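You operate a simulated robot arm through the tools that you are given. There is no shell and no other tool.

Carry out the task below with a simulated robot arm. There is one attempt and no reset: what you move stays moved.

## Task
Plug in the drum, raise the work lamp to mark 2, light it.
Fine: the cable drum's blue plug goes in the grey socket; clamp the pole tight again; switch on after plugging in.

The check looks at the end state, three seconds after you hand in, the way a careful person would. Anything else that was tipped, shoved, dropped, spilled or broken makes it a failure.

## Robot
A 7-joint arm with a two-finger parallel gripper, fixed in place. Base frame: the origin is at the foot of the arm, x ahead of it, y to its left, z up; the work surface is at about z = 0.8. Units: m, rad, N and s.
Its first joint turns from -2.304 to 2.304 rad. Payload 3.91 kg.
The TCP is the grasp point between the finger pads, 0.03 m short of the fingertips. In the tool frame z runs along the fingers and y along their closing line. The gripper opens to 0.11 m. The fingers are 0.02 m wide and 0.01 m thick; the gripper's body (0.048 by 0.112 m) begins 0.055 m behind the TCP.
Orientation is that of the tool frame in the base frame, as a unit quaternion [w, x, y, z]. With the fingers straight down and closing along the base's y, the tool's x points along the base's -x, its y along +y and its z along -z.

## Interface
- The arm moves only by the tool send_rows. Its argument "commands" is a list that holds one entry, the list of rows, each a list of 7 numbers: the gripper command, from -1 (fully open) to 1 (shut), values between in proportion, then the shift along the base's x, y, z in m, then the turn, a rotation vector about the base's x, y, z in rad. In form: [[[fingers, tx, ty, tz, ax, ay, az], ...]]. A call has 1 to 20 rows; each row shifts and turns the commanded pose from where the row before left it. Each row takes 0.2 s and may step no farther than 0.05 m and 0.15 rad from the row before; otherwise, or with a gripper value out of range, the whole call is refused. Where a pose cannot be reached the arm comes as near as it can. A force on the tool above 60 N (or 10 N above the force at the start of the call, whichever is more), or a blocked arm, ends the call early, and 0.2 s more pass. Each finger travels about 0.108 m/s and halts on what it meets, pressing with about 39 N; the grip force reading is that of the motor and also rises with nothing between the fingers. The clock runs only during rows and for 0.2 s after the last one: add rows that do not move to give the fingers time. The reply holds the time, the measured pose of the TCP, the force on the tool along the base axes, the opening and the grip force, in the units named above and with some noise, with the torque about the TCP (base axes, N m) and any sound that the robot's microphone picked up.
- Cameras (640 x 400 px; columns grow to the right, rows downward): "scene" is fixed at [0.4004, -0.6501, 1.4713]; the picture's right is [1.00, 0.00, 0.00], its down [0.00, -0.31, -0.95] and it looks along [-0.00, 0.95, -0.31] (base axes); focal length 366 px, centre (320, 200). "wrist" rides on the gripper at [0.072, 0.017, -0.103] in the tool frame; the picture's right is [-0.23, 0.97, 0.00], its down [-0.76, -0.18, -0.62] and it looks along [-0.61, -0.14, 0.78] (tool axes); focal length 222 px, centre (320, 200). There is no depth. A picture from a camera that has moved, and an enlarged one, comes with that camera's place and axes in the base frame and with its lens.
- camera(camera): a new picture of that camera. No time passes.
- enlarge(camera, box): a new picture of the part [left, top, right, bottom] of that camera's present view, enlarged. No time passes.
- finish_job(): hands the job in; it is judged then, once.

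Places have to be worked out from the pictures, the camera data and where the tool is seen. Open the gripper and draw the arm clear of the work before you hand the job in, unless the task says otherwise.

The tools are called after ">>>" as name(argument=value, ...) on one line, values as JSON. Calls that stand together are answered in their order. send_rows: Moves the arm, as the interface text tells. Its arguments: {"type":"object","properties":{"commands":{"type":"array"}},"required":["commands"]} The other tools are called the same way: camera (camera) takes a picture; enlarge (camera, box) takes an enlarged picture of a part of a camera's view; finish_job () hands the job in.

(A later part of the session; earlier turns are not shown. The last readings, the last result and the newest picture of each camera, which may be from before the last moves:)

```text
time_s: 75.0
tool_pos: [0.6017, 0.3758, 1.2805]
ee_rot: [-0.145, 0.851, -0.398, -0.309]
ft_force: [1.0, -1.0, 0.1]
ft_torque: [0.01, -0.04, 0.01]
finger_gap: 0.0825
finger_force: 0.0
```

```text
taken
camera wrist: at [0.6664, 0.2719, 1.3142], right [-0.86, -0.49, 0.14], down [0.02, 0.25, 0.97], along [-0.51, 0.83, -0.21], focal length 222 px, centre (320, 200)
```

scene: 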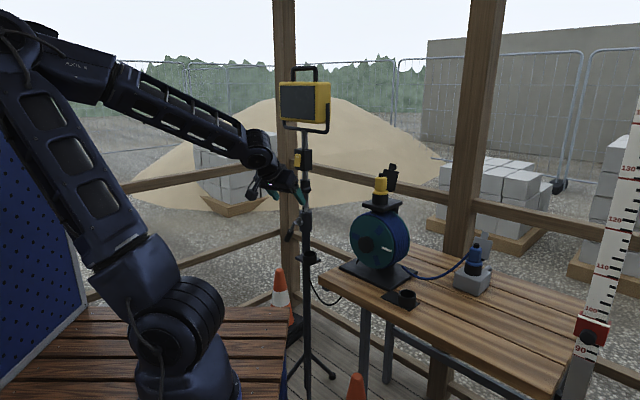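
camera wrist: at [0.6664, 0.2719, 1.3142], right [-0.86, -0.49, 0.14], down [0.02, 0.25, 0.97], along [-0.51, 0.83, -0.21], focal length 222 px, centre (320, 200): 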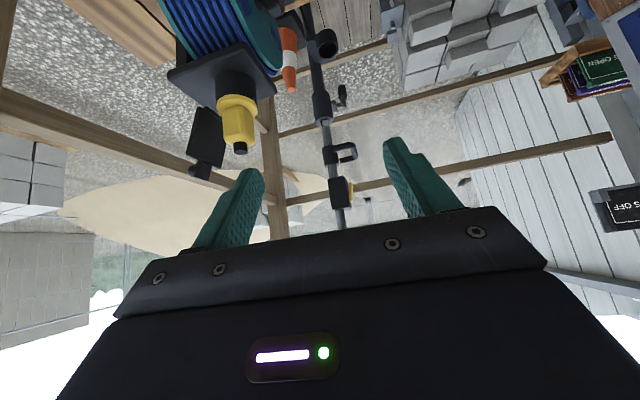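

Excellent side view. I enlarge the mast pieces for triangulation.

>>> enlarge(camera="wrist", box=[290, 20, 380, 110])

>>> enlarge(camera="wrist", box=[300, 90, 390, 230])

>>> enlarge(camera="scene", box=[270, 140, 340, 200])

>>> enlarge(camera="wrist", box=[560, 30, 640, 240])

```text
4.44 times, centred on (335, 65) of wrist
camera zoom: at [0.6664, 0.2719, 1.3142], right [-0.86, -0.49, 0.14], down [0.02, 0.25, 0.97], along [-0.51, 0.83, -0.21], focal length 987 px, centre (253, 800)
```

zoom: 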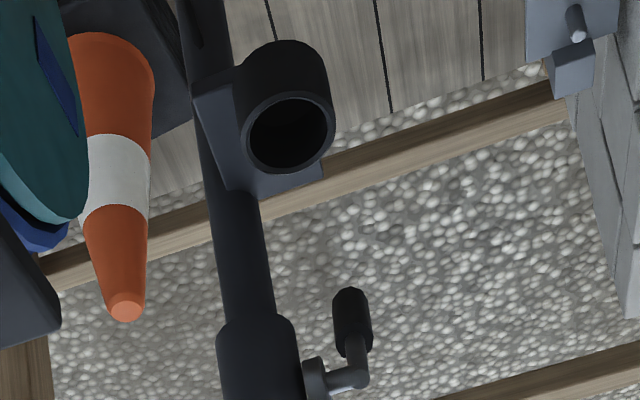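

```text
2.86 times, centred on (345, 160) of wrist
camera zoom: at [0.6664, 0.2719, 1.3142], right [-0.86, -0.49, 0.14], down [0.02, 0.25, 0.97], along [-0.51, 0.83, -0.21], focal length 635 px, centre (249, 314)
```

zoom: 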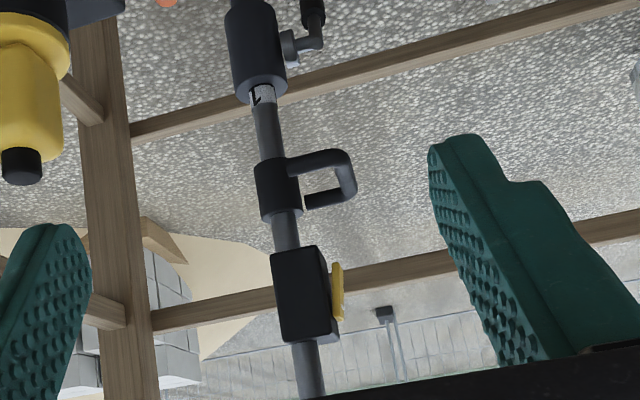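

```text
6.67 times, centred on (305, 170) of scene
camera zoom: at [0.4004, -0.6501, 1.4713], right [1.0, 0.0, 0.0], down [0.0, -0.31, -0.95], along [0.0, 0.95, -0.31], focal length 2441 px, centre (420, 400)
```

zoom: 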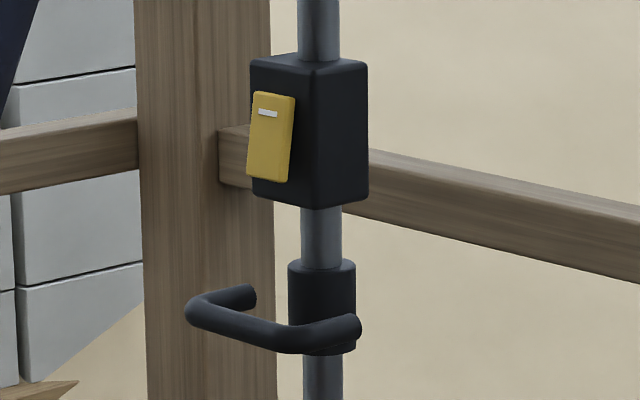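

```text
1.90 times, centred on (600, 135) of wrist
camera zoom: at [0.6664, 0.2719, 1.3142], right [-0.86, -0.49, 0.14], down [0.02, 0.25, 0.97], along [-0.51, 0.83, -0.21], focal length 423 px, centre (-213, 324)
```

zoom: 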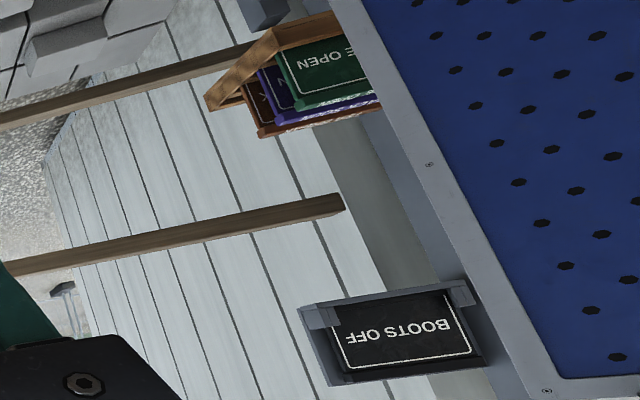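

Mast axis is at (0.344, 0.714); its front faces along the table normal like everything else (handle bar centre (0.30, 0.671, 1.085), lever pivot z≈0.941, lever grip (0.274, 0.70, 0.881)). I yaw back and go to a pre-grasp pose for the clamp lever.

>>> send_rows(commands=[[[-0.5, -0.027, -0.0016, -0.013, 0, 0, -0.1414], [-0.5, -0.027, -0.0016, -0.013, 0, 0, -0.1414], [-0.5, -0.027, -0.0016, -0.013, 0, 0, -0.1414], [-0.5, -0.027, -0.0016, -0.013, 0, 0, -0.1414], [-0.5, -0.027, -0.0016, -0.013, 0, 0, -0.1414], [-0.5, -0.027, -0.0016, -0.013, 0, 0, -0.1414], [-0.5, -0.027, -0.0016, -0.013, 0, 0, -0.1414], [-0.5, -0.027, -0.0016, -0.013, 0, 0, -0.1414], [-0.5, -0.027, -0.0016, -0.013, 0, 0, -0.1414], [-0.5, -0.027, -0.0016, -0.013, 0, 0, -0.1414], [-0.5, -0.0175, 0.0305, -0.03, 0.0987, -0.0861, 0], [-0.5, -0.0175, 0.0305, -0.03, 0.0987, -0.0861, 0], [-0.5, -0.0175, 0.0305, -0.03, 0.0987, -0.0861, 0], [-0.5, -0.0175, 0.0305, -0.03, 0.0987, -0.0861, 0], [-0.5, -0.0175, 0.0305, -0.03, 0, 0, 0], [-0.5, -0.0175, 0.0305, -0.03, 0, 0, 0], [-0.5, -0.0175, 0.0305, -0.03, 0, 0, 0], [-0.5, 0, 0, 0, 0, 0, 0]]])

>>> camera(camera="wrist")

>>> camera(camera="scene")

```text
time_s: 78.2
tool_pos: [0.2579, 0.4997, 1.0401]
ee_rot: [0.459, -0.307, 0.781, 0.292]
ft_force: [0.1, -0.4, -0.3]
ft_torque: [0.01, 0.0, 0.0]
finger_gap: 0.0825
finger_force: 0.1
stopped in row 15: the arm was blocked; the commanded pose is now the measured one
```

```text
taken
camera wrist: at [0.1614, 0.4196, 1.0193], right [-0.64, 0.67, 0.37], down [0.1, -0.41, 0.91], along [0.76, 0.61, 0.2], focal length 222 px, centre (320, 200)
```

wrist: 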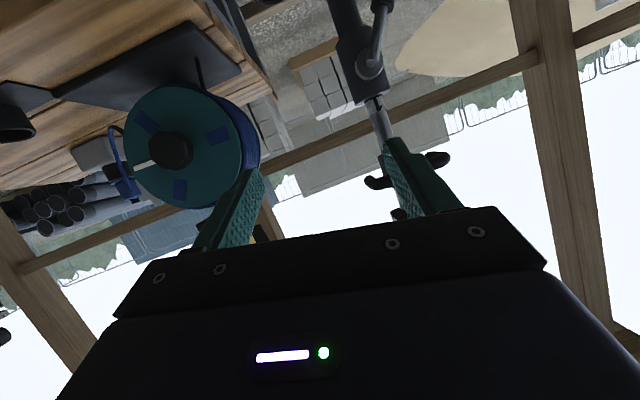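

```text
taken
```

scene: 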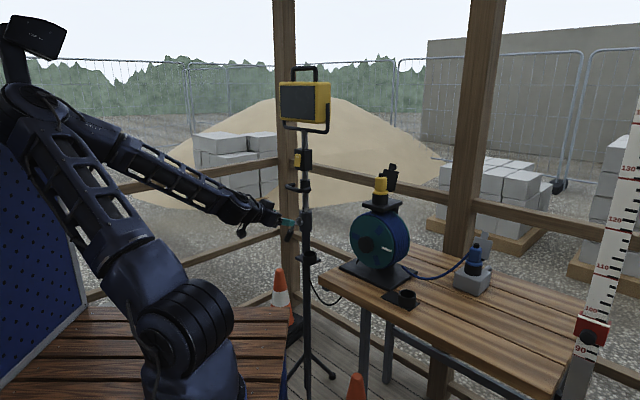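

The arm was blocked — folded too tightly near the pegboard. I check whether anything there was touched.

>>> enlarge(camera="scene", box=[0, 0, 160, 130])

>>> enlarge(camera="scene", box=[180, 150, 340, 280])

```text
3.08 times, centred on (80, 65) of scene
camera zoom: at [0.4004, -0.6501, 1.4713], right [1.0, 0.0, 0.0], down [0.0, -0.31, -0.95], along [0.0, 0.95, -0.31], focal length 1127 px, centre (1058, 615)
```

zoom: 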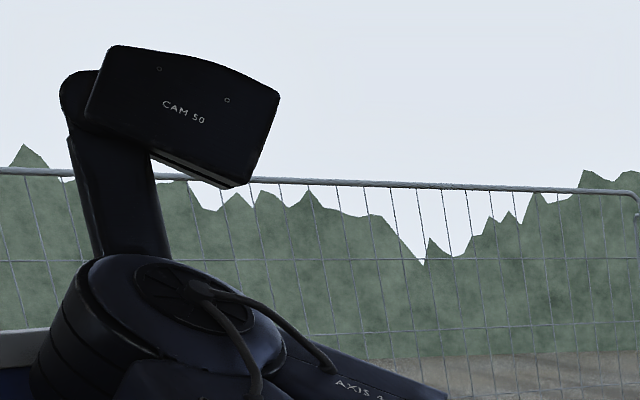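

```text
3.08 times, centred on (260, 215) of scene
camera zoom: at [0.4004, -0.6501, 1.4713], right [1.0, 0.0, 0.0], down [0.0, -0.31, -0.95], along [0.0, 0.95, -0.31], focal length 1127 px, centre (505, 154)
```

zoom: 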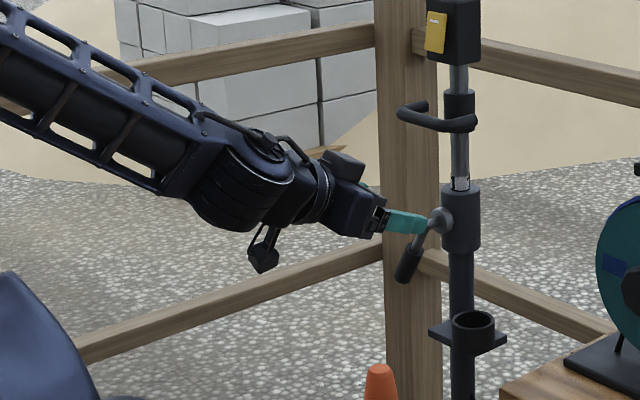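

The elbow is right at a camera on a post ("CAM 50"). I reverse out immediately along the path I came.

>>> send_rows(commands=[[[-0.5, 0.0175, -0.0305, 0.03, 0, 0, 0], [-0.5, 0.0175, -0.0305, 0.03, -0.0987, 0.0861, 0], [-0.5, 0.0175, -0.0305, 0.03, -0.0987, 0.0861, 0], [-0.5, 0.0175, -0.0305, 0.03, -0.0987, 0.0861, 0], [-0.5, 0.03, 0, 0.03, -0.0987, 0.0861, 0], [-0.5, 0.04, 0, 0, 0, 0, 0], [-0.5, 0.04, 0, 0, 0, 0, 0], [-0.5, 0.04, 0, 0, 0, 0, 0], [-0.5, 0, 0, 0, 0, 0, 0]]])

>>> camera(camera="scene")

>>> enlarge(camera="scene", box=[0, 0, 160, 130])

```text
time_s: 80.2
tool_pos: [0.4599, 0.3807, 1.1876]
ee_rot: [0.257, -0.348, 0.884, 0.178]
ft_force: [-0.3, -0.2, -1.1]
ft_torque: [0.01, 0.01, 0.01]
finger_gap: 0.0825
finger_force: 0.0
```

```text
taken
```

scene: 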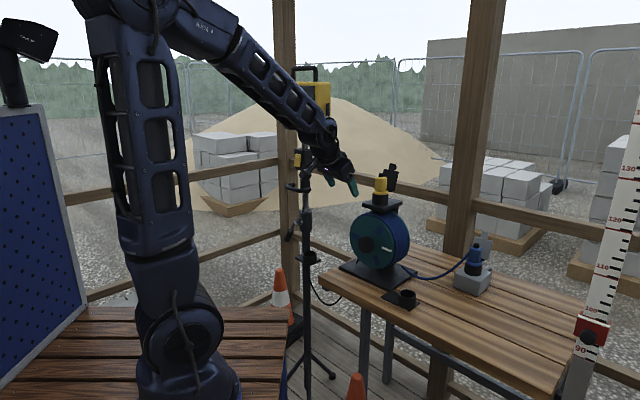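

```text
3.08 times, centred on (80, 65) of scene
camera zoom: at [0.4004, -0.6501, 1.4713], right [1.0, 0.0, 0.0], down [0.0, -0.31, -0.95], along [0.0, 0.95, -0.31], focal length 1127 px, centre (1058, 615)
```

zoom: 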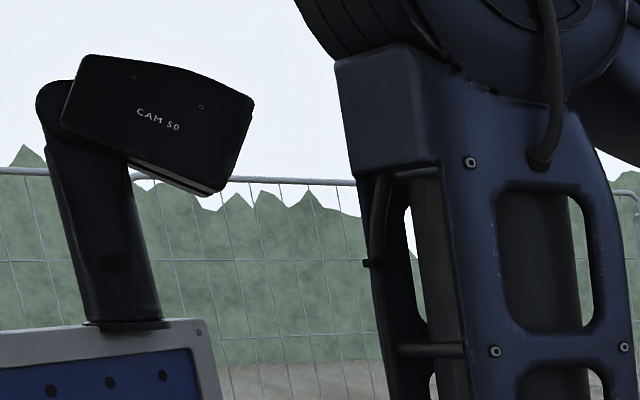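

The camera post sits where it was originally (it sprang back), so no lasting harm. From now on I avoid folded poses: I approach the mast with a steeper tool and more distance, checking the elbow each step.

>>> send_rows(commands=[[[1, -0.026, 0.034, -0.0035, 0, 0, 0], [1, -0.026, 0.034, -0.0035, 0, 0, 0], [1, -0.026, 0.034, -0.0035, 0, 0, 0], [1, -0.026, 0.034, -0.0035, 0, 0, 0], [1, -0.026, 0.034, -0.0035, 0, 0, 0], [1, 0, 0, 0, 0, 0, 0]]])

>>> camera(camera="scene")

>>> camera(camera="wrist")

```text
time_s: 81.5
tool_pos: [0.3285, 0.5532, 1.1732]
ee_rot: [0.257, -0.348, 0.884, 0.177]
ft_force: [0.2, 0.1, 0.0]
ft_torque: [-0.02, 0.0, -0.03]
finger_gap: 0.0
finger_force: 38.3
```

```text
taken
```

scene: 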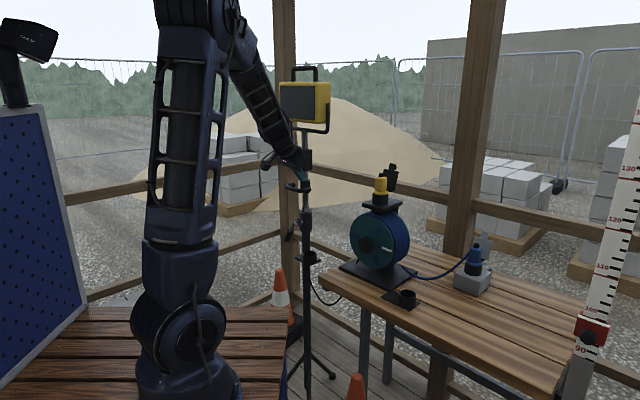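

```text
taken
camera wrist: at [0.2362, 0.4768, 1.2165], right [-0.54, 0.8, 0.26], down [0.4, -0.03, 0.92], along [0.74, 0.6, -0.3], focal length 222 px, centre (320, 200)
```

wrist: 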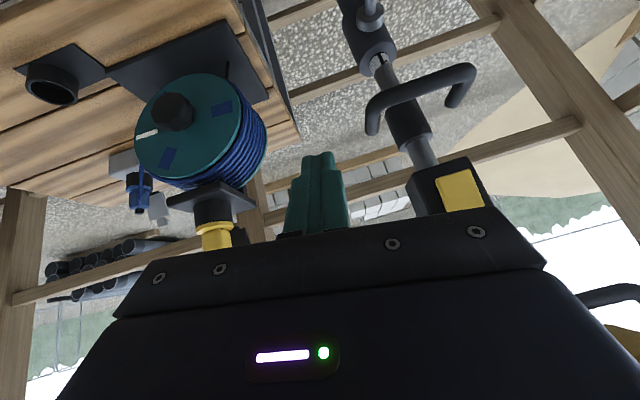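

Elbow is high and clear. This view shows the switch and handle nicely; I enlarge.

>>> enlarge(camera="wrist", box=[400, 140, 500, 220])

>>> enlarge(camera="wrist", box=[330, 0, 490, 140])

>>> enlarge(camera="scene", box=[180, 60, 340, 220])

```text
5.00 times, centred on (450, 180) of wrist
camera zoom: at [0.2362, 0.4768, 1.2165], right [-0.54, 0.8, 0.26], down [0.4, -0.03, 0.92], along [0.74, 0.6, -0.3], focal length 1111 px, centre (-330, 300)
```

zoom: 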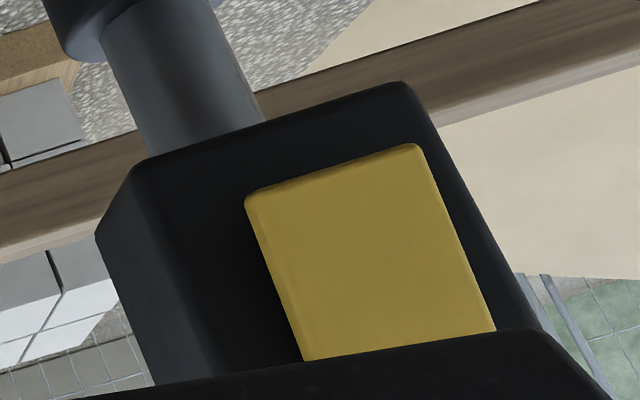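

```text
2.86 times, centred on (410, 70) of wrist
camera zoom: at [0.2362, 0.4768, 1.2165], right [-0.54, 0.8, 0.26], down [0.4, -0.03, 0.92], along [0.74, 0.6, -0.3], focal length 635 px, centre (63, 571)
```

zoom: 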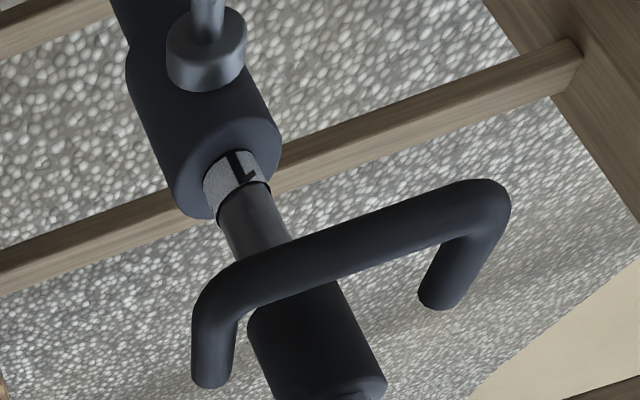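

```text
2.50 times, centred on (260, 140) of scene
camera zoom: at [0.4004, -0.6501, 1.4713], right [1.0, 0.0, 0.0], down [0.0, -0.31, -0.95], along [0.0, 0.95, -0.31], focal length 916 px, centre (470, 350)
```

zoom: 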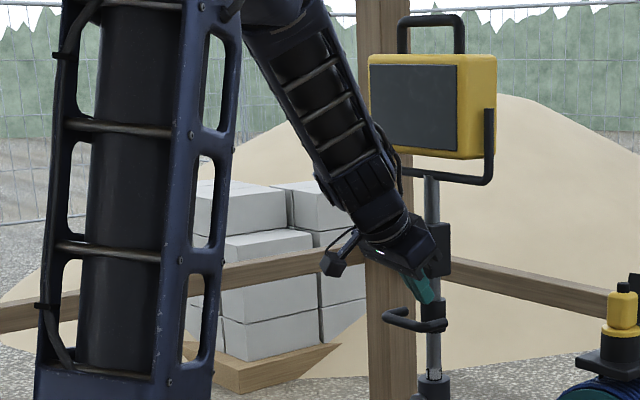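

Now I move left past the mast front, descend, and pitch to 60°, ending left of the lever with closed fingers as a push rod.

>>> send_rows(commands=[[[1, -0.0316, 0.0299, 0, 0, 0, 0], [1, -0.0316, 0.0299, 0, 0, 0, 0], [1, -0.0316, 0.0299, 0, 0, 0, 0], [1, -0.0316, 0.0299, 0, 0, 0, 0], [1, 0, 0, -0.0386, 0, 0, 0], [1, 0, 0, -0.0386, 0, 0, 0], [1, 0, 0, -0.0386, 0, 0, 0], [1, 0, 0, 0, 0, 0, 0]]])

>>> camera(camera="scene")

>>> camera(camera="wrist")

```text
time_s: 83.3
tool_pos: [0.2054, 0.6718, 1.0558]
ee_rot: [0.257, -0.347, 0.884, 0.177]
ft_force: [-0.3, 0.3, 0.0]
ft_torque: [-0.01, 0.0, 0.02]
finger_gap: 0.0002
finger_force: 37.7
```

```text
taken
```

scene: 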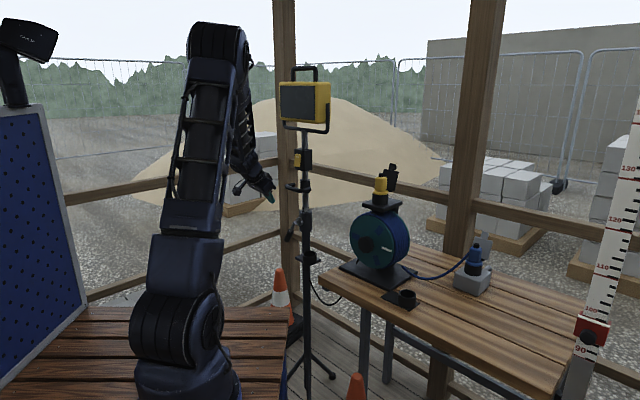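

```text
taken
camera wrist: at [0.114, 0.5948, 1.0984], right [-0.54, 0.8, 0.26], down [0.4, -0.03, 0.92], along [0.74, 0.6, -0.3], focal length 222 px, centre (320, 200)
```

wrist: 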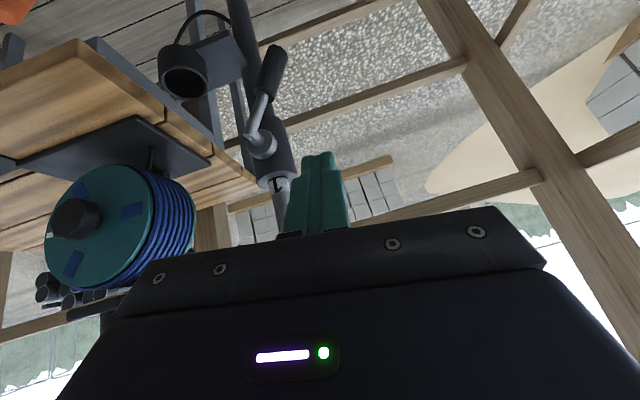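

All clear. I continue down and pitch up to 60°.

>>> send_rows(commands=[[[1, 0, 0, -0.0386, 0.0549, -0.0966, 0.0073], [1, 0, 0, -0.0386, 0.0549, -0.0966, 0.0073], [1, 0, 0, -0.0386, 0.0549, -0.0966, 0.0073], [1, 0, 0, -0.0386, 0.0549, -0.0966, 0.0073], [1, 0, 0, 0, 0, 0, 0]]])

>>> camera(camera="scene")

>>> camera(camera="wrist")

```text
time_s: 84.5
tool_pos: [0.2028, 0.6703, 0.9014]
ee_rot: [0.456, -0.357, 0.789, 0.207]
ft_force: [-0.3, 0.0, -0.6]
ft_torque: [-0.04, 0.0, -0.01]
finger_gap: 0.0002
finger_force: 37.5
```

```text
taken
```

scene: 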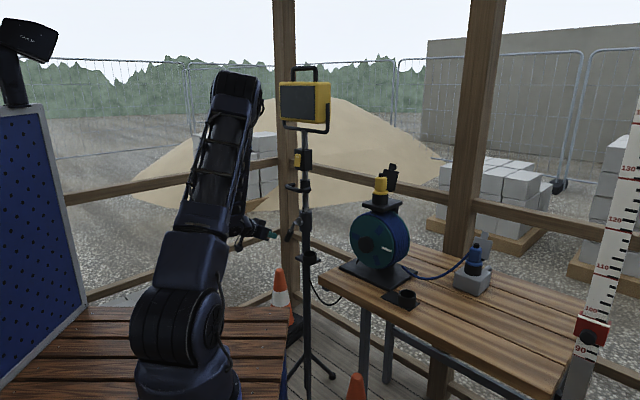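

```text
taken
camera wrist: at [0.1076, 0.5873, 0.8895], right [-0.66, 0.73, 0.2], down [0.03, -0.24, 0.97], along [0.75, 0.64, 0.14], focal length 222 px, centre (320, 200)
```

wrist: 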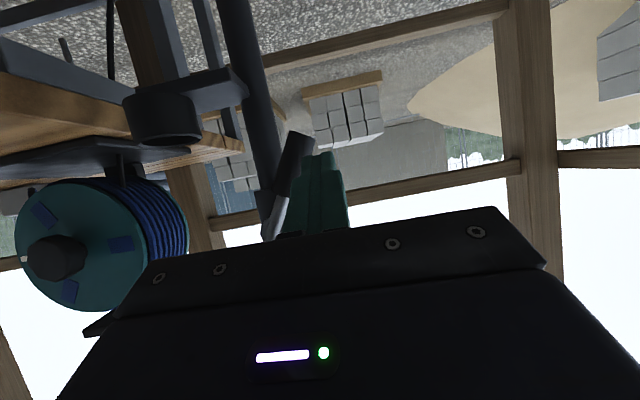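

Lever grip confirmed at e≈−0.256, z≈0.883. I slide the rod in alongside its left.

>>> send_rows(commands=[[[1, 0.0116, 0.0133, -0.0033, 0, 0, 0], [1, 0.0116, 0.0133, -0.0033, 0, 0, 0], [1, 0.0116, 0.0133, -0.0033, 0, 0, 0], [1, 0, 0, 0, 0, 0, 0]]])

>>> enlarge(camera="wrist", box=[200, 60, 440, 240])

>>> enlarge(camera="scene", box=[230, 180, 330, 270])

```text
time_s: 85.5
tool_pos: [0.2385, 0.7123, 0.891]
ee_rot: [0.454, -0.359, 0.789, 0.208]
ft_force: [-12.6, 9.1, 3.0]
ft_torque: [0.24, 0.2, 0.34]
finger_gap: 0.0
finger_force: 37.5
```

```text
2.22 times, centred on (320, 150) of wrist
camera zoom: at [0.1419, 0.6281, 0.8795], right [-0.66, 0.73, 0.2], down [0.03, -0.24, 0.97], along [0.75, 0.65, 0.13], focal length 494 px, centre (320, 311)
```

zoom: 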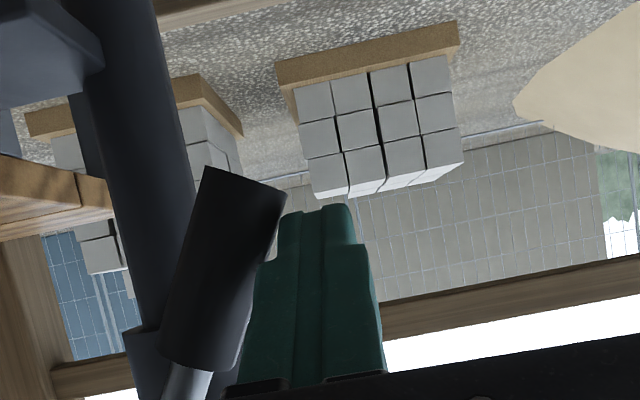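

```text
4.44 times, centred on (280, 225) of scene
camera zoom: at [0.4004, -0.6501, 1.4713], right [1.0, 0.0, 0.0], down [0.0, -0.31, -0.95], along [0.0, 0.95, -0.31], focal length 1628 px, centre (498, 89)
```

zoom: 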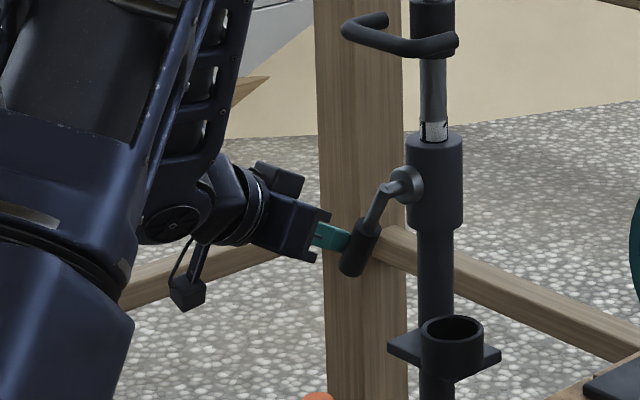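

The finger side is already pressing the grip (15 N). I push it to the right along its arc and watch whether it yields.

>>> send_rows(commands=[[[1, 0.005, -0.0044, -0.0045, 0, 0, 0], [1, 0.005, -0.0044, -0.0045, 0, 0, 0], [1, 0, 0, 0, 0, 0, 0]]])

>>> enlarge(camera="scene", box=[230, 180, 330, 270])

```text
time_s: 86.1
tool_pos: [0.2385, 0.7105, 0.8898]
ee_rot: [0.456, -0.359, 0.786, 0.214]
ft_force: [-10.7, 12.9, 7.7]
ft_torque: [0.4, 0.1, 0.36]
finger_gap: 0.0
finger_force: 37.4
stopped in row 2: the force on the tool passed its limit at 67 N (the readings are from after the stop); the commanded pose is now the measured one
```

```text
4.44 times, centred on (280, 225) of scene
camera zoom: at [0.4004, -0.6501, 1.4713], right [1.0, 0.0, 0.0], down [0.0, -0.31, -0.95], along [0.0, 0.95, -0.31], focal length 1628 px, centre (498, 89)
```

zoom: 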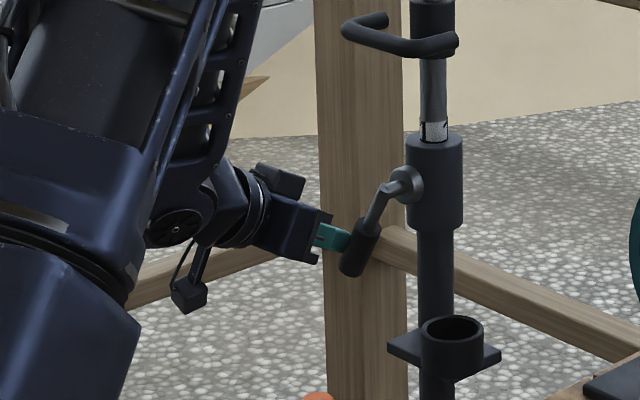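

The lever is against a hard stop that way, so it loosens the other way (clockwise, left and up). I back out and go around to its right side.

>>> send_rows(commands=[[[1, -0.006, 0.0053, 0, 0, 0, 0], [1, -0.0131, -0.0151, 0.002, 0, 0, 0], [1, -0.0131, -0.0151, 0.002, 0, 0, 0], [1, -0.0131, -0.0151, 0.002, 0, 0, 0], [1, 0.0188, -0.0164, 0, 0, 0, 0], [1, 0.0188, -0.0164, 0, 0, 0, 0], [1, 0.0188, -0.0164, 0, 0, 0, 0], [1, 0, 0, 0, 0, 0, 0]]])

>>> enlarge(camera="wrist", box=[200, 60, 440, 240])

>>> enlarge(camera="scene", box=[230, 180, 330, 270])

```text
time_s: 87.9
tool_pos: [0.2517, 0.6198, 0.8958]
ee_rot: [0.456, -0.359, 0.786, 0.213]
ft_force: [0.0, 0.6, -0.1]
ft_torque: [-0.03, 0.02, 0.05]
finger_gap: 0.0
finger_force: 38.1
```

```text
2.22 times, centred on (320, 150) of wrist
camera zoom: at [0.1565, 0.5353, 0.8842], right [-0.66, 0.72, 0.2], down [0.03, -0.25, 0.97], along [0.75, 0.65, 0.14], focal length 494 px, centre (320, 311)
```

zoom: 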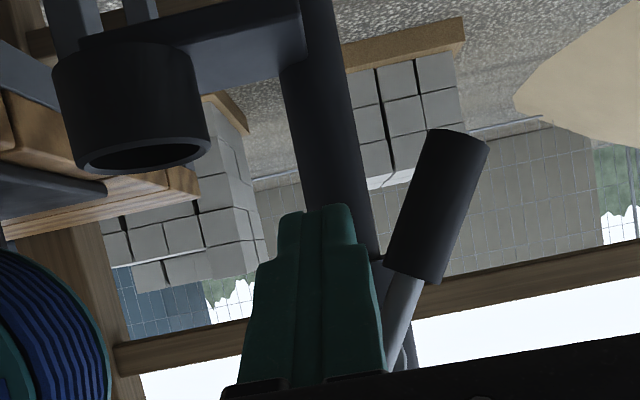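

```text
4.44 times, centred on (280, 225) of scene
camera zoom: at [0.4004, -0.6501, 1.4713], right [1.0, 0.0, 0.0], down [0.0, -0.31, -0.95], along [0.0, 0.95, -0.31], focal length 1628 px, centre (498, 89)
```

zoom: 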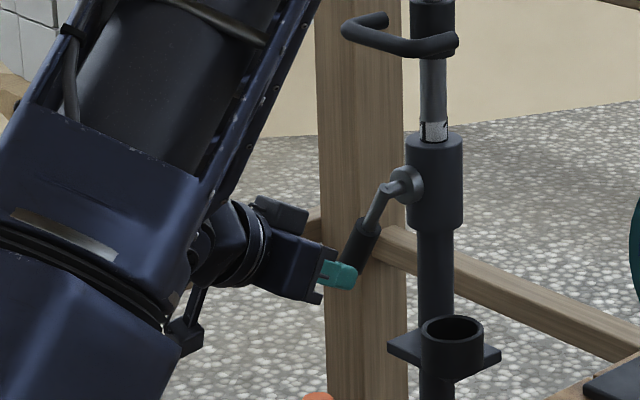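

Now the rod is to the right of the lever. I slide it in between lever and pole.

>>> send_rows(commands=[[[1, 0.0131, 0.0151, -0.002, 0, 0, 0], [1, 0.0131, 0.0151, -0.002, 0, 0, 0], [1, 0.0131, 0.0151, -0.002, 0, 0, 0], [1, 0, 0, 0, 0, 0, 0]]])

>>> enlarge(camera="wrist", box=[200, 60, 440, 240])

```text
time_s: 88.9
tool_pos: [0.29, 0.6651, 0.8888]
ee_rot: [0.456, -0.359, 0.786, 0.213]
ft_force: [-0.1, 0.3, -0.8]
ft_torque: [-0.02, -0.02, -0.02]
finger_gap: 0.0001
finger_force: 37.8
```

```text
2.22 times, centred on (320, 150) of wrist
camera zoom: at [0.1954, 0.5808, 0.8766], right [-0.66, 0.72, 0.2], down [0.03, -0.25, 0.97], along [0.75, 0.65, 0.14], focal length 494 px, centre (320, 311)
```

zoom: 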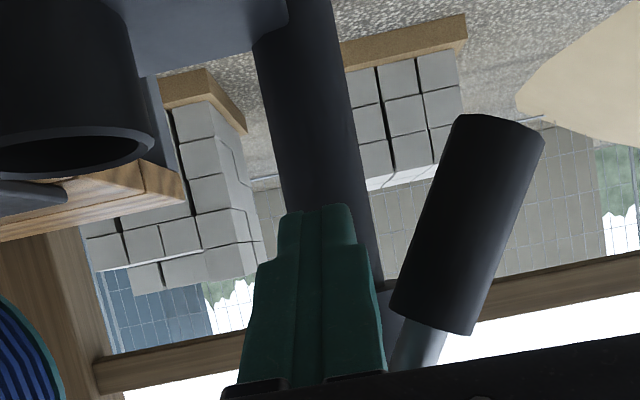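

No contact. I push the lever left/up (clockwise) in small steps along its arc.

>>> send_rows(commands=[[[1, -0.0066, 0.0057, -0.001, 0, 0, 0], [1, -0.0066, 0.0057, -0.001, 0, 0, 0], [1, -0.0066, 0.0057, 0.001, 0, 0, 0], [1, 0, 0, 0, 0, 0, 0]]])

>>> enlarge(camera="scene", box=[230, 180, 330, 270])

>>> enlarge(camera="wrist", box=[200, 60, 440, 240])

```text
time_s: 89.9
tool_pos: [0.2679, 0.6828, 0.8879]
ee_rot: [0.455, -0.359, 0.787, 0.212]
ft_force: [0.7, 0.1, -0.8]
ft_torque: [-0.02, 0.01, 0.0]
finger_gap: 0.0
finger_force: 37.5
```

```text
4.44 times, centred on (280, 225) of scene
camera zoom: at [0.4004, -0.6501, 1.4713], right [1.0, 0.0, 0.0], down [0.0, -0.31, -0.95], along [0.0, 0.95, -0.31], focal length 1628 px, centre (498, 89)
```

zoom: 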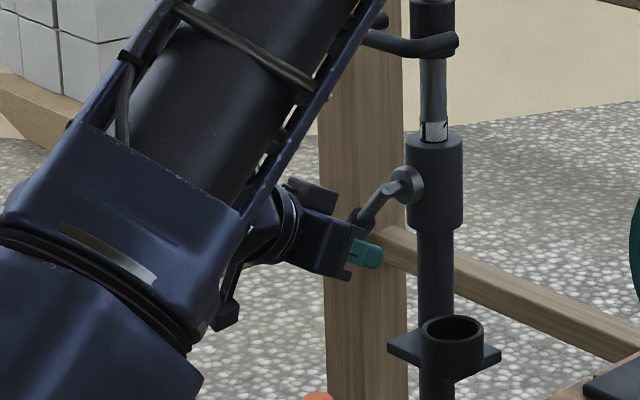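

```text
2.22 times, centred on (320, 150) of wrist
camera zoom: at [0.1743, 0.5982, 0.876], right [-0.66, 0.72, 0.2], down [0.03, -0.25, 0.97], along [0.75, 0.65, 0.14], focal length 494 px, centre (320, 311)
```

zoom: 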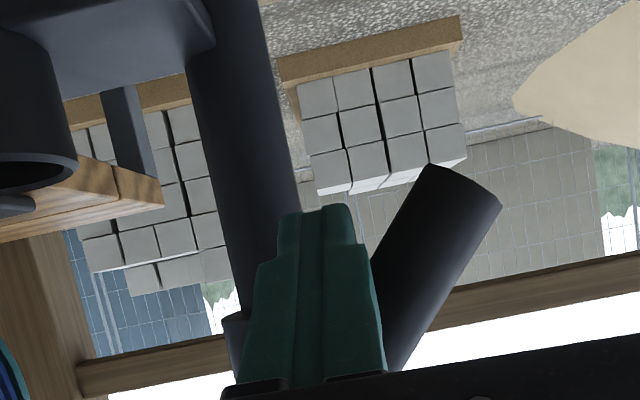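

The lever moves freely this way. I continue turning it to about horizontal.

>>> send_rows(commands=[[[1, -0.0055, 0.0048, 0.004, 0, 0, 0], [1, -0.0055, 0.0048, 0.004, 0, 0, 0], [1, -0.0049, 0.0043, 0.0073, 0, 0, 0], [1, -0.0049, 0.0043, 0.0073, 0, 0, 0], [1, -0.0034, 0.003, 0.0086, 0, 0, 0], [1, -0.0034, 0.003, 0.0086, 0, 0, 0], [1, 0, 0, 0, 0, 0, 0]]])

>>> enlarge(camera="scene", box=[250, 150, 350, 250])

>>> enlarge(camera="wrist", box=[200, 60, 440, 240])

```text
time_s: 91.5
tool_pos: [0.2417, 0.7048, 0.9273]
ee_rot: [0.455, -0.359, 0.787, 0.212]
ft_force: [-0.7, -1.8, -1.2]
ft_torque: [-0.03, 0.04, -0.01]
finger_gap: 0.0001
finger_force: 37.7
```

```text
4.00 times, centred on (300, 200) of scene
camera zoom: at [0.4004, -0.6501, 1.4713], right [1.0, 0.0, 0.0], down [0.0, -0.31, -0.95], along [0.0, 0.95, -0.31], focal length 1465 px, centre (400, 200)
```

zoom: 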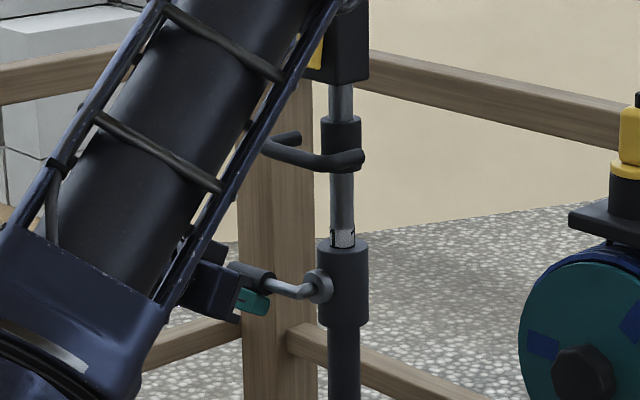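

```text
2.22 times, centred on (320, 150) of wrist
camera zoom: at [0.1465, 0.622, 0.9154], right [-0.66, 0.72, 0.2], down [0.03, -0.25, 0.97], along [0.75, 0.65, 0.14], focal length 494 px, centre (320, 311)
```

zoom: 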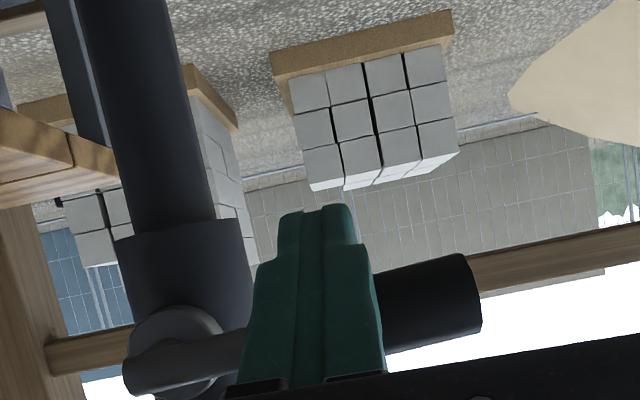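

The lever is horizontal now and the tube has not dropped. I continue a bit further to see whether it reaches a loose end stop.

>>> send_rows(commands=[[[1, -0.0015, 0.0013, 0.0095, 0, 0, 0], [1, -0.0015, 0.0013, 0.0095, 0, 0, 0], [1, 0.0004, -0.0003, 0.0096, 0, 0, 0], [1, 0.0004, -0.0003, 0.0096, 0, 0, 0], [1, 0, 0, 0, 0, 0, 0]]])

>>> enlarge(camera="scene", box=[250, 150, 350, 250])

>>> enlarge(camera="wrist", box=[200, 60, 440, 240])

```text
time_s: 92.3
tool_pos: [0.2385, 0.7066, 0.9458]
ee_rot: [0.45, -0.362, 0.789, 0.21]
ft_force: [-3.5, -3.1, -11.7]
ft_torque: [-0.08, 0.18, -0.04]
finger_gap: 0.0
finger_force: 37.3
stopped in row 4: the force on the tool passed its limit at 76 N (the readings are from after the stop); the commanded pose is now the measured one
```

```text
4.00 times, centred on (300, 200) of scene
camera zoom: at [0.4004, -0.6501, 1.4713], right [1.0, 0.0, 0.0], down [0.0, -0.31, -0.95], along [0.0, 0.95, -0.31], focal length 1465 px, centre (400, 200)
```

zoom: 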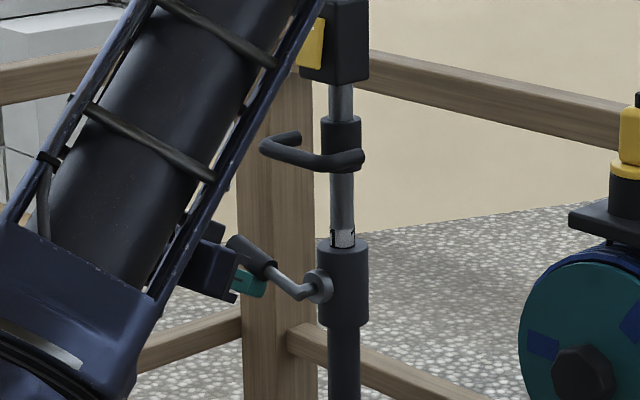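

```text
2.22 times, centred on (320, 150) of wrist
camera zoom: at [0.1436, 0.6229, 0.9366], right [-0.66, 0.72, 0.2], down [0.04, -0.23, 0.97], along [0.75, 0.65, 0.13], focal length 494 px, centre (320, 311)
```

zoom: 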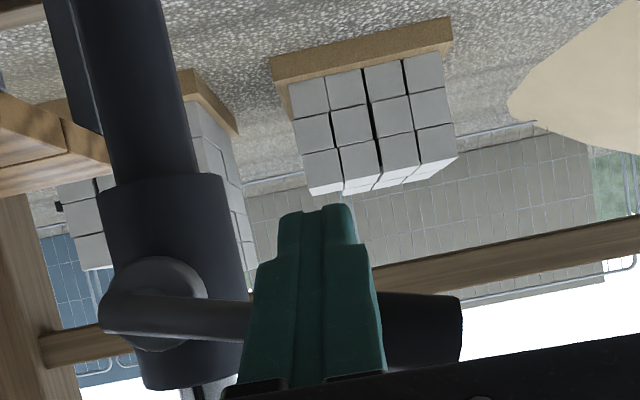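

The lever reached its loose stop (up-left) and the tube holds by friction. I back out and go in front of the grab handle, just below its bar.

>>> send_rows(commands=[[[1, 0, 0, -0.008, 0, 0, 0], [1, -0.0152, -0.0174, 0, 0, 0, 0], [1, -0.0152, -0.0174, 0, 0, 0, 0], [1, -0.0152, -0.0174, 0, 0, 0, 0], [1, 0.013, -0.0114, 0.0293, 0, 0, 0], [1, 0.013, -0.0114, 0.0293, 0, 0, 0], [1, 0.013, -0.0114, 0.0293, 0, 0, 0], [1, 0.013, -0.0114, 0.0293, 0, 0, 0], [1, 0, 0, 0, 0, 0, 0]]])

>>> camera(camera="scene")

>>> enlarge(camera="wrist", box=[200, 0, 440, 240])

```text
time_s: 94.3
tool_pos: [0.2449, 0.6106, 1.0553]
ee_rot: [0.452, -0.361, 0.788, 0.21]
ft_force: [-0.7, 0.3, -0.2]
ft_torque: [0.02, 0.0, -0.01]
finger_gap: 0.0001
finger_force: 37.2
```

```text
taken
```

scene: 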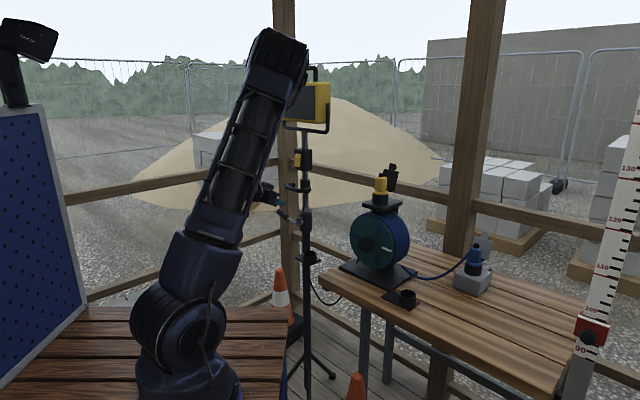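

```text
1.67 times, centred on (320, 120) of wrist
camera zoom: at [0.1506, 0.5266, 1.0453], right [-0.66, 0.72, 0.2], down [0.04, -0.24, 0.97], along [0.75, 0.65, 0.13], focal length 370 px, centre (320, 333)
```

zoom: 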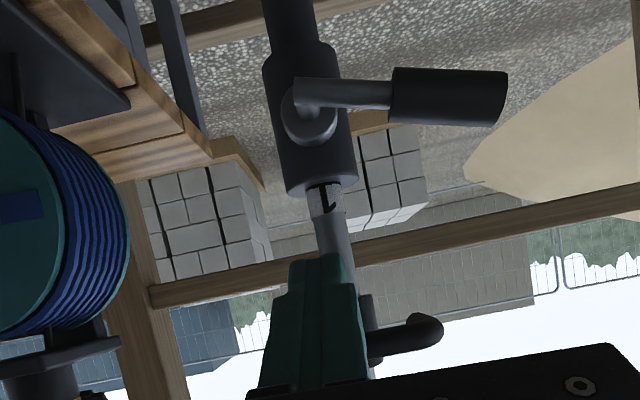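

Pose is right: the rod is ~1–2 cm below the bar level. I advance under the bar.

>>> send_rows(commands=[[[1, 0.0131, 0.015, 0, 0, 0, 0], [1, 0.0131, 0.015, 0, 0, 0, 0], [1, 0.0131, 0.015, 0, 0, 0, 0], [1, 0.0131, 0.015, 0, 0, 0, 0], [1, 0, 0, 0, 0, 0, 0]]])

>>> enlarge(camera="wrist", box=[200, 0, 440, 240])

>>> enlarge(camera="scene", box=[250, 130, 350, 230])

```text
time_s: 95.5
tool_pos: [0.2978, 0.6714, 1.0579]
ee_rot: [0.451, -0.362, 0.789, 0.21]
ft_force: [-0.1, -0.1, 0.3]
ft_torque: [-0.04, 0.0, 0.0]
finger_gap: 0.0
finger_force: 37.2
```

```text
1.67 times, centred on (320, 120) of wrist
camera zoom: at [0.204, 0.5875, 1.0466], right [-0.66, 0.72, 0.2], down [0.04, -0.24, 0.97], along [0.75, 0.65, 0.13], focal length 370 px, centre (320, 333)
```

zoom: 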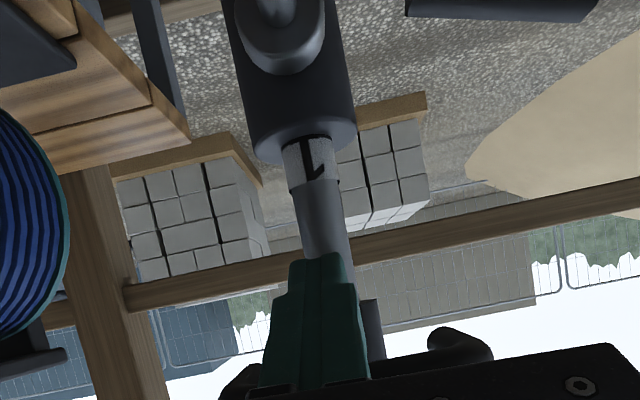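

```text
4.00 times, centred on (300, 180) of scene
camera zoom: at [0.4004, -0.6501, 1.4713], right [1.0, 0.0, 0.0], down [0.0, -0.31, -0.95], along [0.0, 0.95, -0.31], focal length 1465 px, centre (400, 280)
```

zoom: 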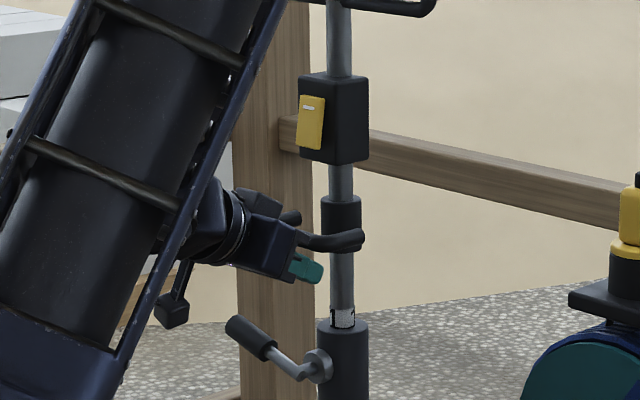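

The rod lies under the bar. I lift gently in small steps and watch force and the scale.

>>> send_rows(commands=[[[1, 0, 0, 0.006, 0, 0, 0], [1, 0, 0, 0.006, 0, 0, 0], [1, 0, 0, 0.006, 0, 0, 0], [1, 0, 0, 0.006, 0, 0, 0], [1, 0, 0, 0.006, 0, 0, 0], [1, 0, 0, 0, 0, 0, 0]]])

>>> enlarge(camera="wrist", box=[200, 0, 440, 240])

>>> enlarge(camera="scene", box=[250, 130, 350, 230])

```text
time_s: 96.9
tool_pos: [0.2971, 0.6698, 1.0869]
ee_rot: [0.451, -0.361, 0.788, 0.211]
ft_force: [-0.1, -0.5, -0.7]
ft_torque: [0.01, 0.0, -0.01]
finger_gap: 0.0
finger_force: 37.8
```

```text
1.67 times, centred on (320, 120) of wrist
camera zoom: at [0.2018, 0.5862, 1.0769], right [-0.66, 0.72, 0.2], down [0.04, -0.24, 0.97], along [0.75, 0.65, 0.13], focal length 370 px, centre (320, 333)
```

zoom: 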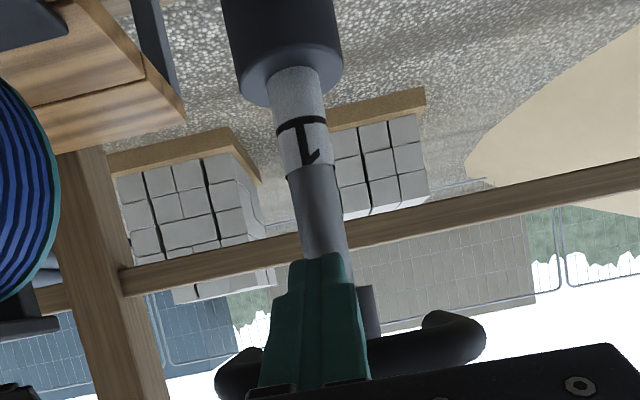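

```text
4.00 times, centred on (300, 180) of scene
camera zoom: at [0.4004, -0.6501, 1.4713], right [1.0, 0.0, 0.0], down [0.0, -0.31, -0.95], along [0.0, 0.95, -0.31], focal length 1465 px, centre (400, 280)
```

zoom: 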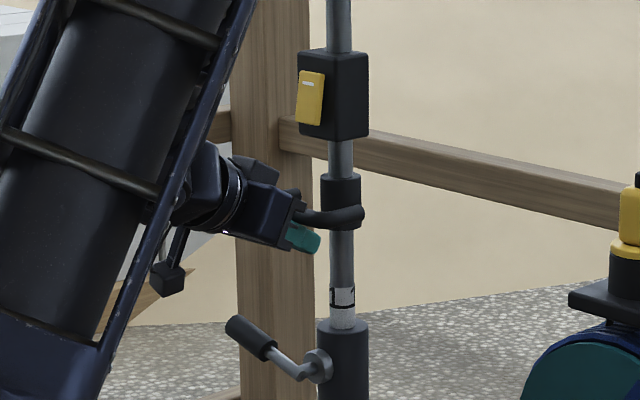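

The tube rises; mark "1" with its black line is now clear of the collar, so the line under the digit at the collar's top edge is the reference. I raise further until "2" shows.

>>> send_rows(commands=[[[1, 0, 0, 0.006, 0, 0, 0], [1, 0, 0, 0.006, 0, 0, 0], [1, 0, 0, 0.006, 0, 0, 0], [1, 0, 0, 0.006, 0, 0, 0], [1, 0, 0, 0.006, 0, 0, 0], [1, 0, 0, 0.006, 0, 0, 0], [1, 0, 0, 0, 0, 0, 0]]])

>>> enlarge(camera="scene", box=[290, 180, 330, 230])

>>> camera(camera="scene")

>>> enlarge(camera="wrist", box=[200, 0, 440, 240])

```text
time_s: 98.5
tool_pos: [0.2978, 0.6707, 1.1252]
ee_rot: [0.452, -0.361, 0.789, 0.209]
ft_force: [0.0, -0.3, -0.3]
ft_torque: [0.04, -0.02, 0.04]
finger_gap: 0.0
finger_force: 37.7
```

```text
8.00 times, centred on (310, 205) of scene
camera zoom: at [0.4004, -0.6501, 1.4713], right [1.0, 0.0, 0.0], down [0.0, -0.31, -0.95], along [0.0, 0.95, -0.31], focal length 2930 px, centre (400, 160)
```

zoom: 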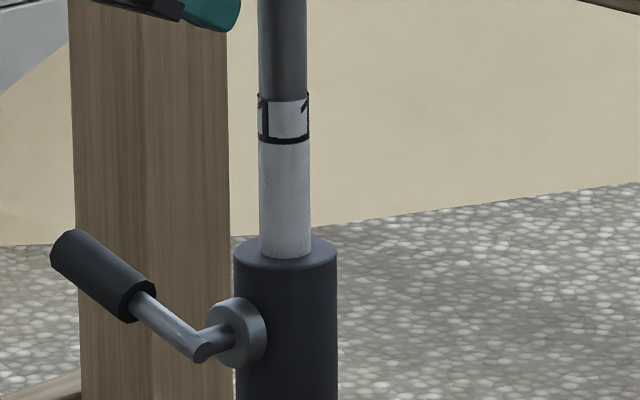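

```text
taken
```

scene: 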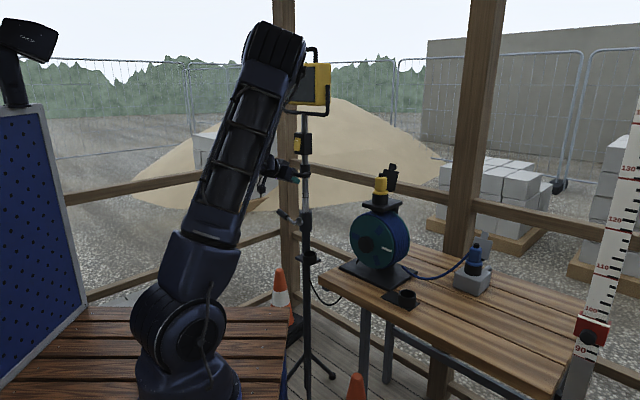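

```text
1.67 times, centred on (320, 120) of wrist
camera zoom: at [0.2022, 0.5867, 1.114], right [-0.66, 0.72, 0.2], down [0.04, -0.24, 0.97], along [0.75, 0.65, 0.13], focal length 370 px, centre (320, 333)
```

zoom: 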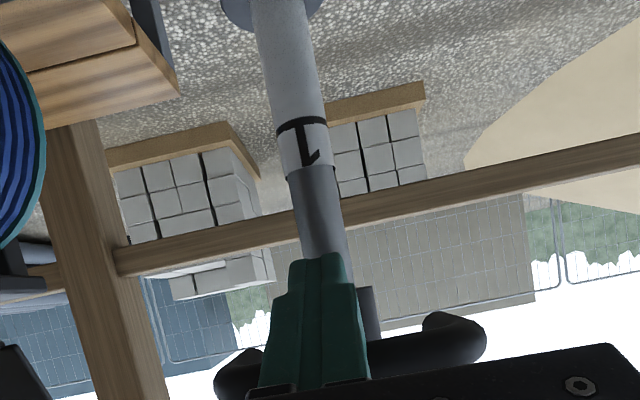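

Raised 6 cm, no "2" yet. I continue.

>>> send_rows(commands=[[[1, 0, 0, 0.006, 0, 0, 0], [1, 0, 0, 0.006, 0, 0, 0], [1, 0, 0, 0.006, 0, 0, 0], [1, 0, 0, 0.006, 0, 0, 0], [1, 0, 0, 0, 0, 0, 0]]])

>>> enlarge(camera="scene", box=[290, 180, 330, 230])

```text
time_s: 99.7
tool_pos: [0.2974, 0.6704, 1.1462]
ee_rot: [0.451, -0.362, 0.788, 0.21]
ft_force: [-3.6, -1.7, -2.3]
ft_torque: [0.04, -0.07, -0.09]
finger_gap: 0.0001
finger_force: 37.8
```

```text
8.00 times, centred on (310, 205) of scene
camera zoom: at [0.4004, -0.6501, 1.4713], right [1.0, 0.0, 0.0], down [0.0, -0.31, -0.95], along [0.0, 0.95, -0.31], focal length 2930 px, centre (400, 160)
```

zoom: 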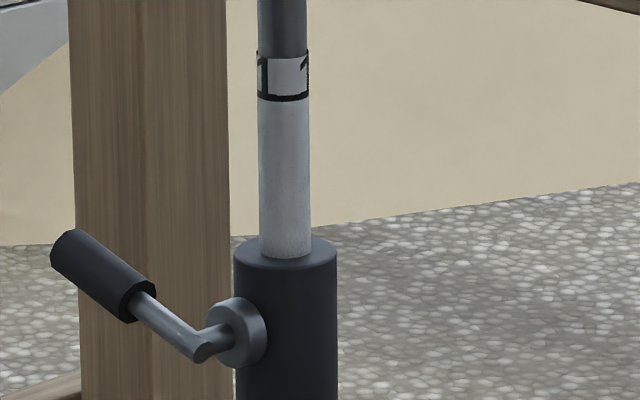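

Still plain tube. I raise another bit, with smaller steps now.

>>> send_rows(commands=[[[1, 0, 0, 0.006, 0, 0, 0], [1, 0, 0, 0.006, 0, 0, 0], [1, 0, 0, 0.006, 0, 0, 0], [1, 0, 0, 0, 0, 0, 0]]])

>>> enlarge(camera="scene", box=[290, 180, 330, 230])

>>> camera(camera="wrist")

```text
time_s: 100.7
tool_pos: [0.2986, 0.6704, 1.1651]
ee_rot: [0.452, -0.361, 0.789, 0.21]
ft_force: [-0.2, -0.2, 0.1]
ft_torque: [0.02, -0.01, -0.02]
finger_gap: 0.0003
finger_force: 38.1
```

```text
8.00 times, centred on (310, 205) of scene
camera zoom: at [0.4004, -0.6501, 1.4713], right [1.0, 0.0, 0.0], down [0.0, -0.31, -0.95], along [0.0, 0.95, -0.31], focal length 2930 px, centre (400, 160)
```

zoom: 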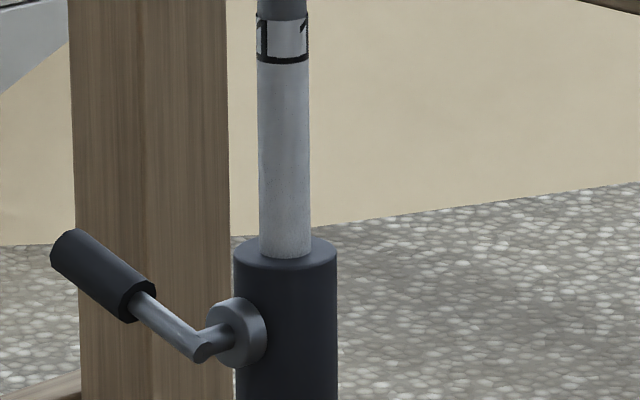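

```text
taken
camera wrist: at [0.2025, 0.587, 1.1547], right [-0.66, 0.72, 0.2], down [0.04, -0.24, 0.97], along [0.75, 0.65, 0.13], focal length 222 px, centre (320, 200)
```

wrist: 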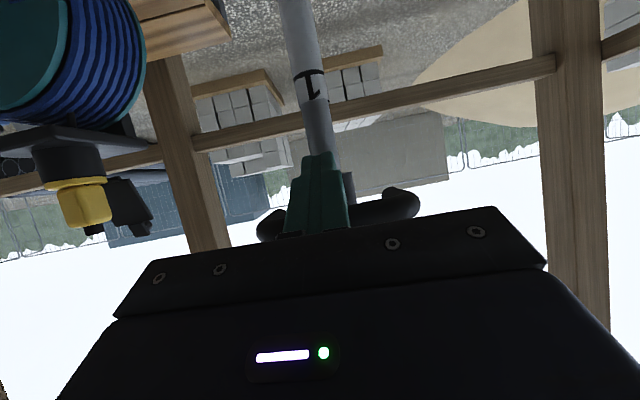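

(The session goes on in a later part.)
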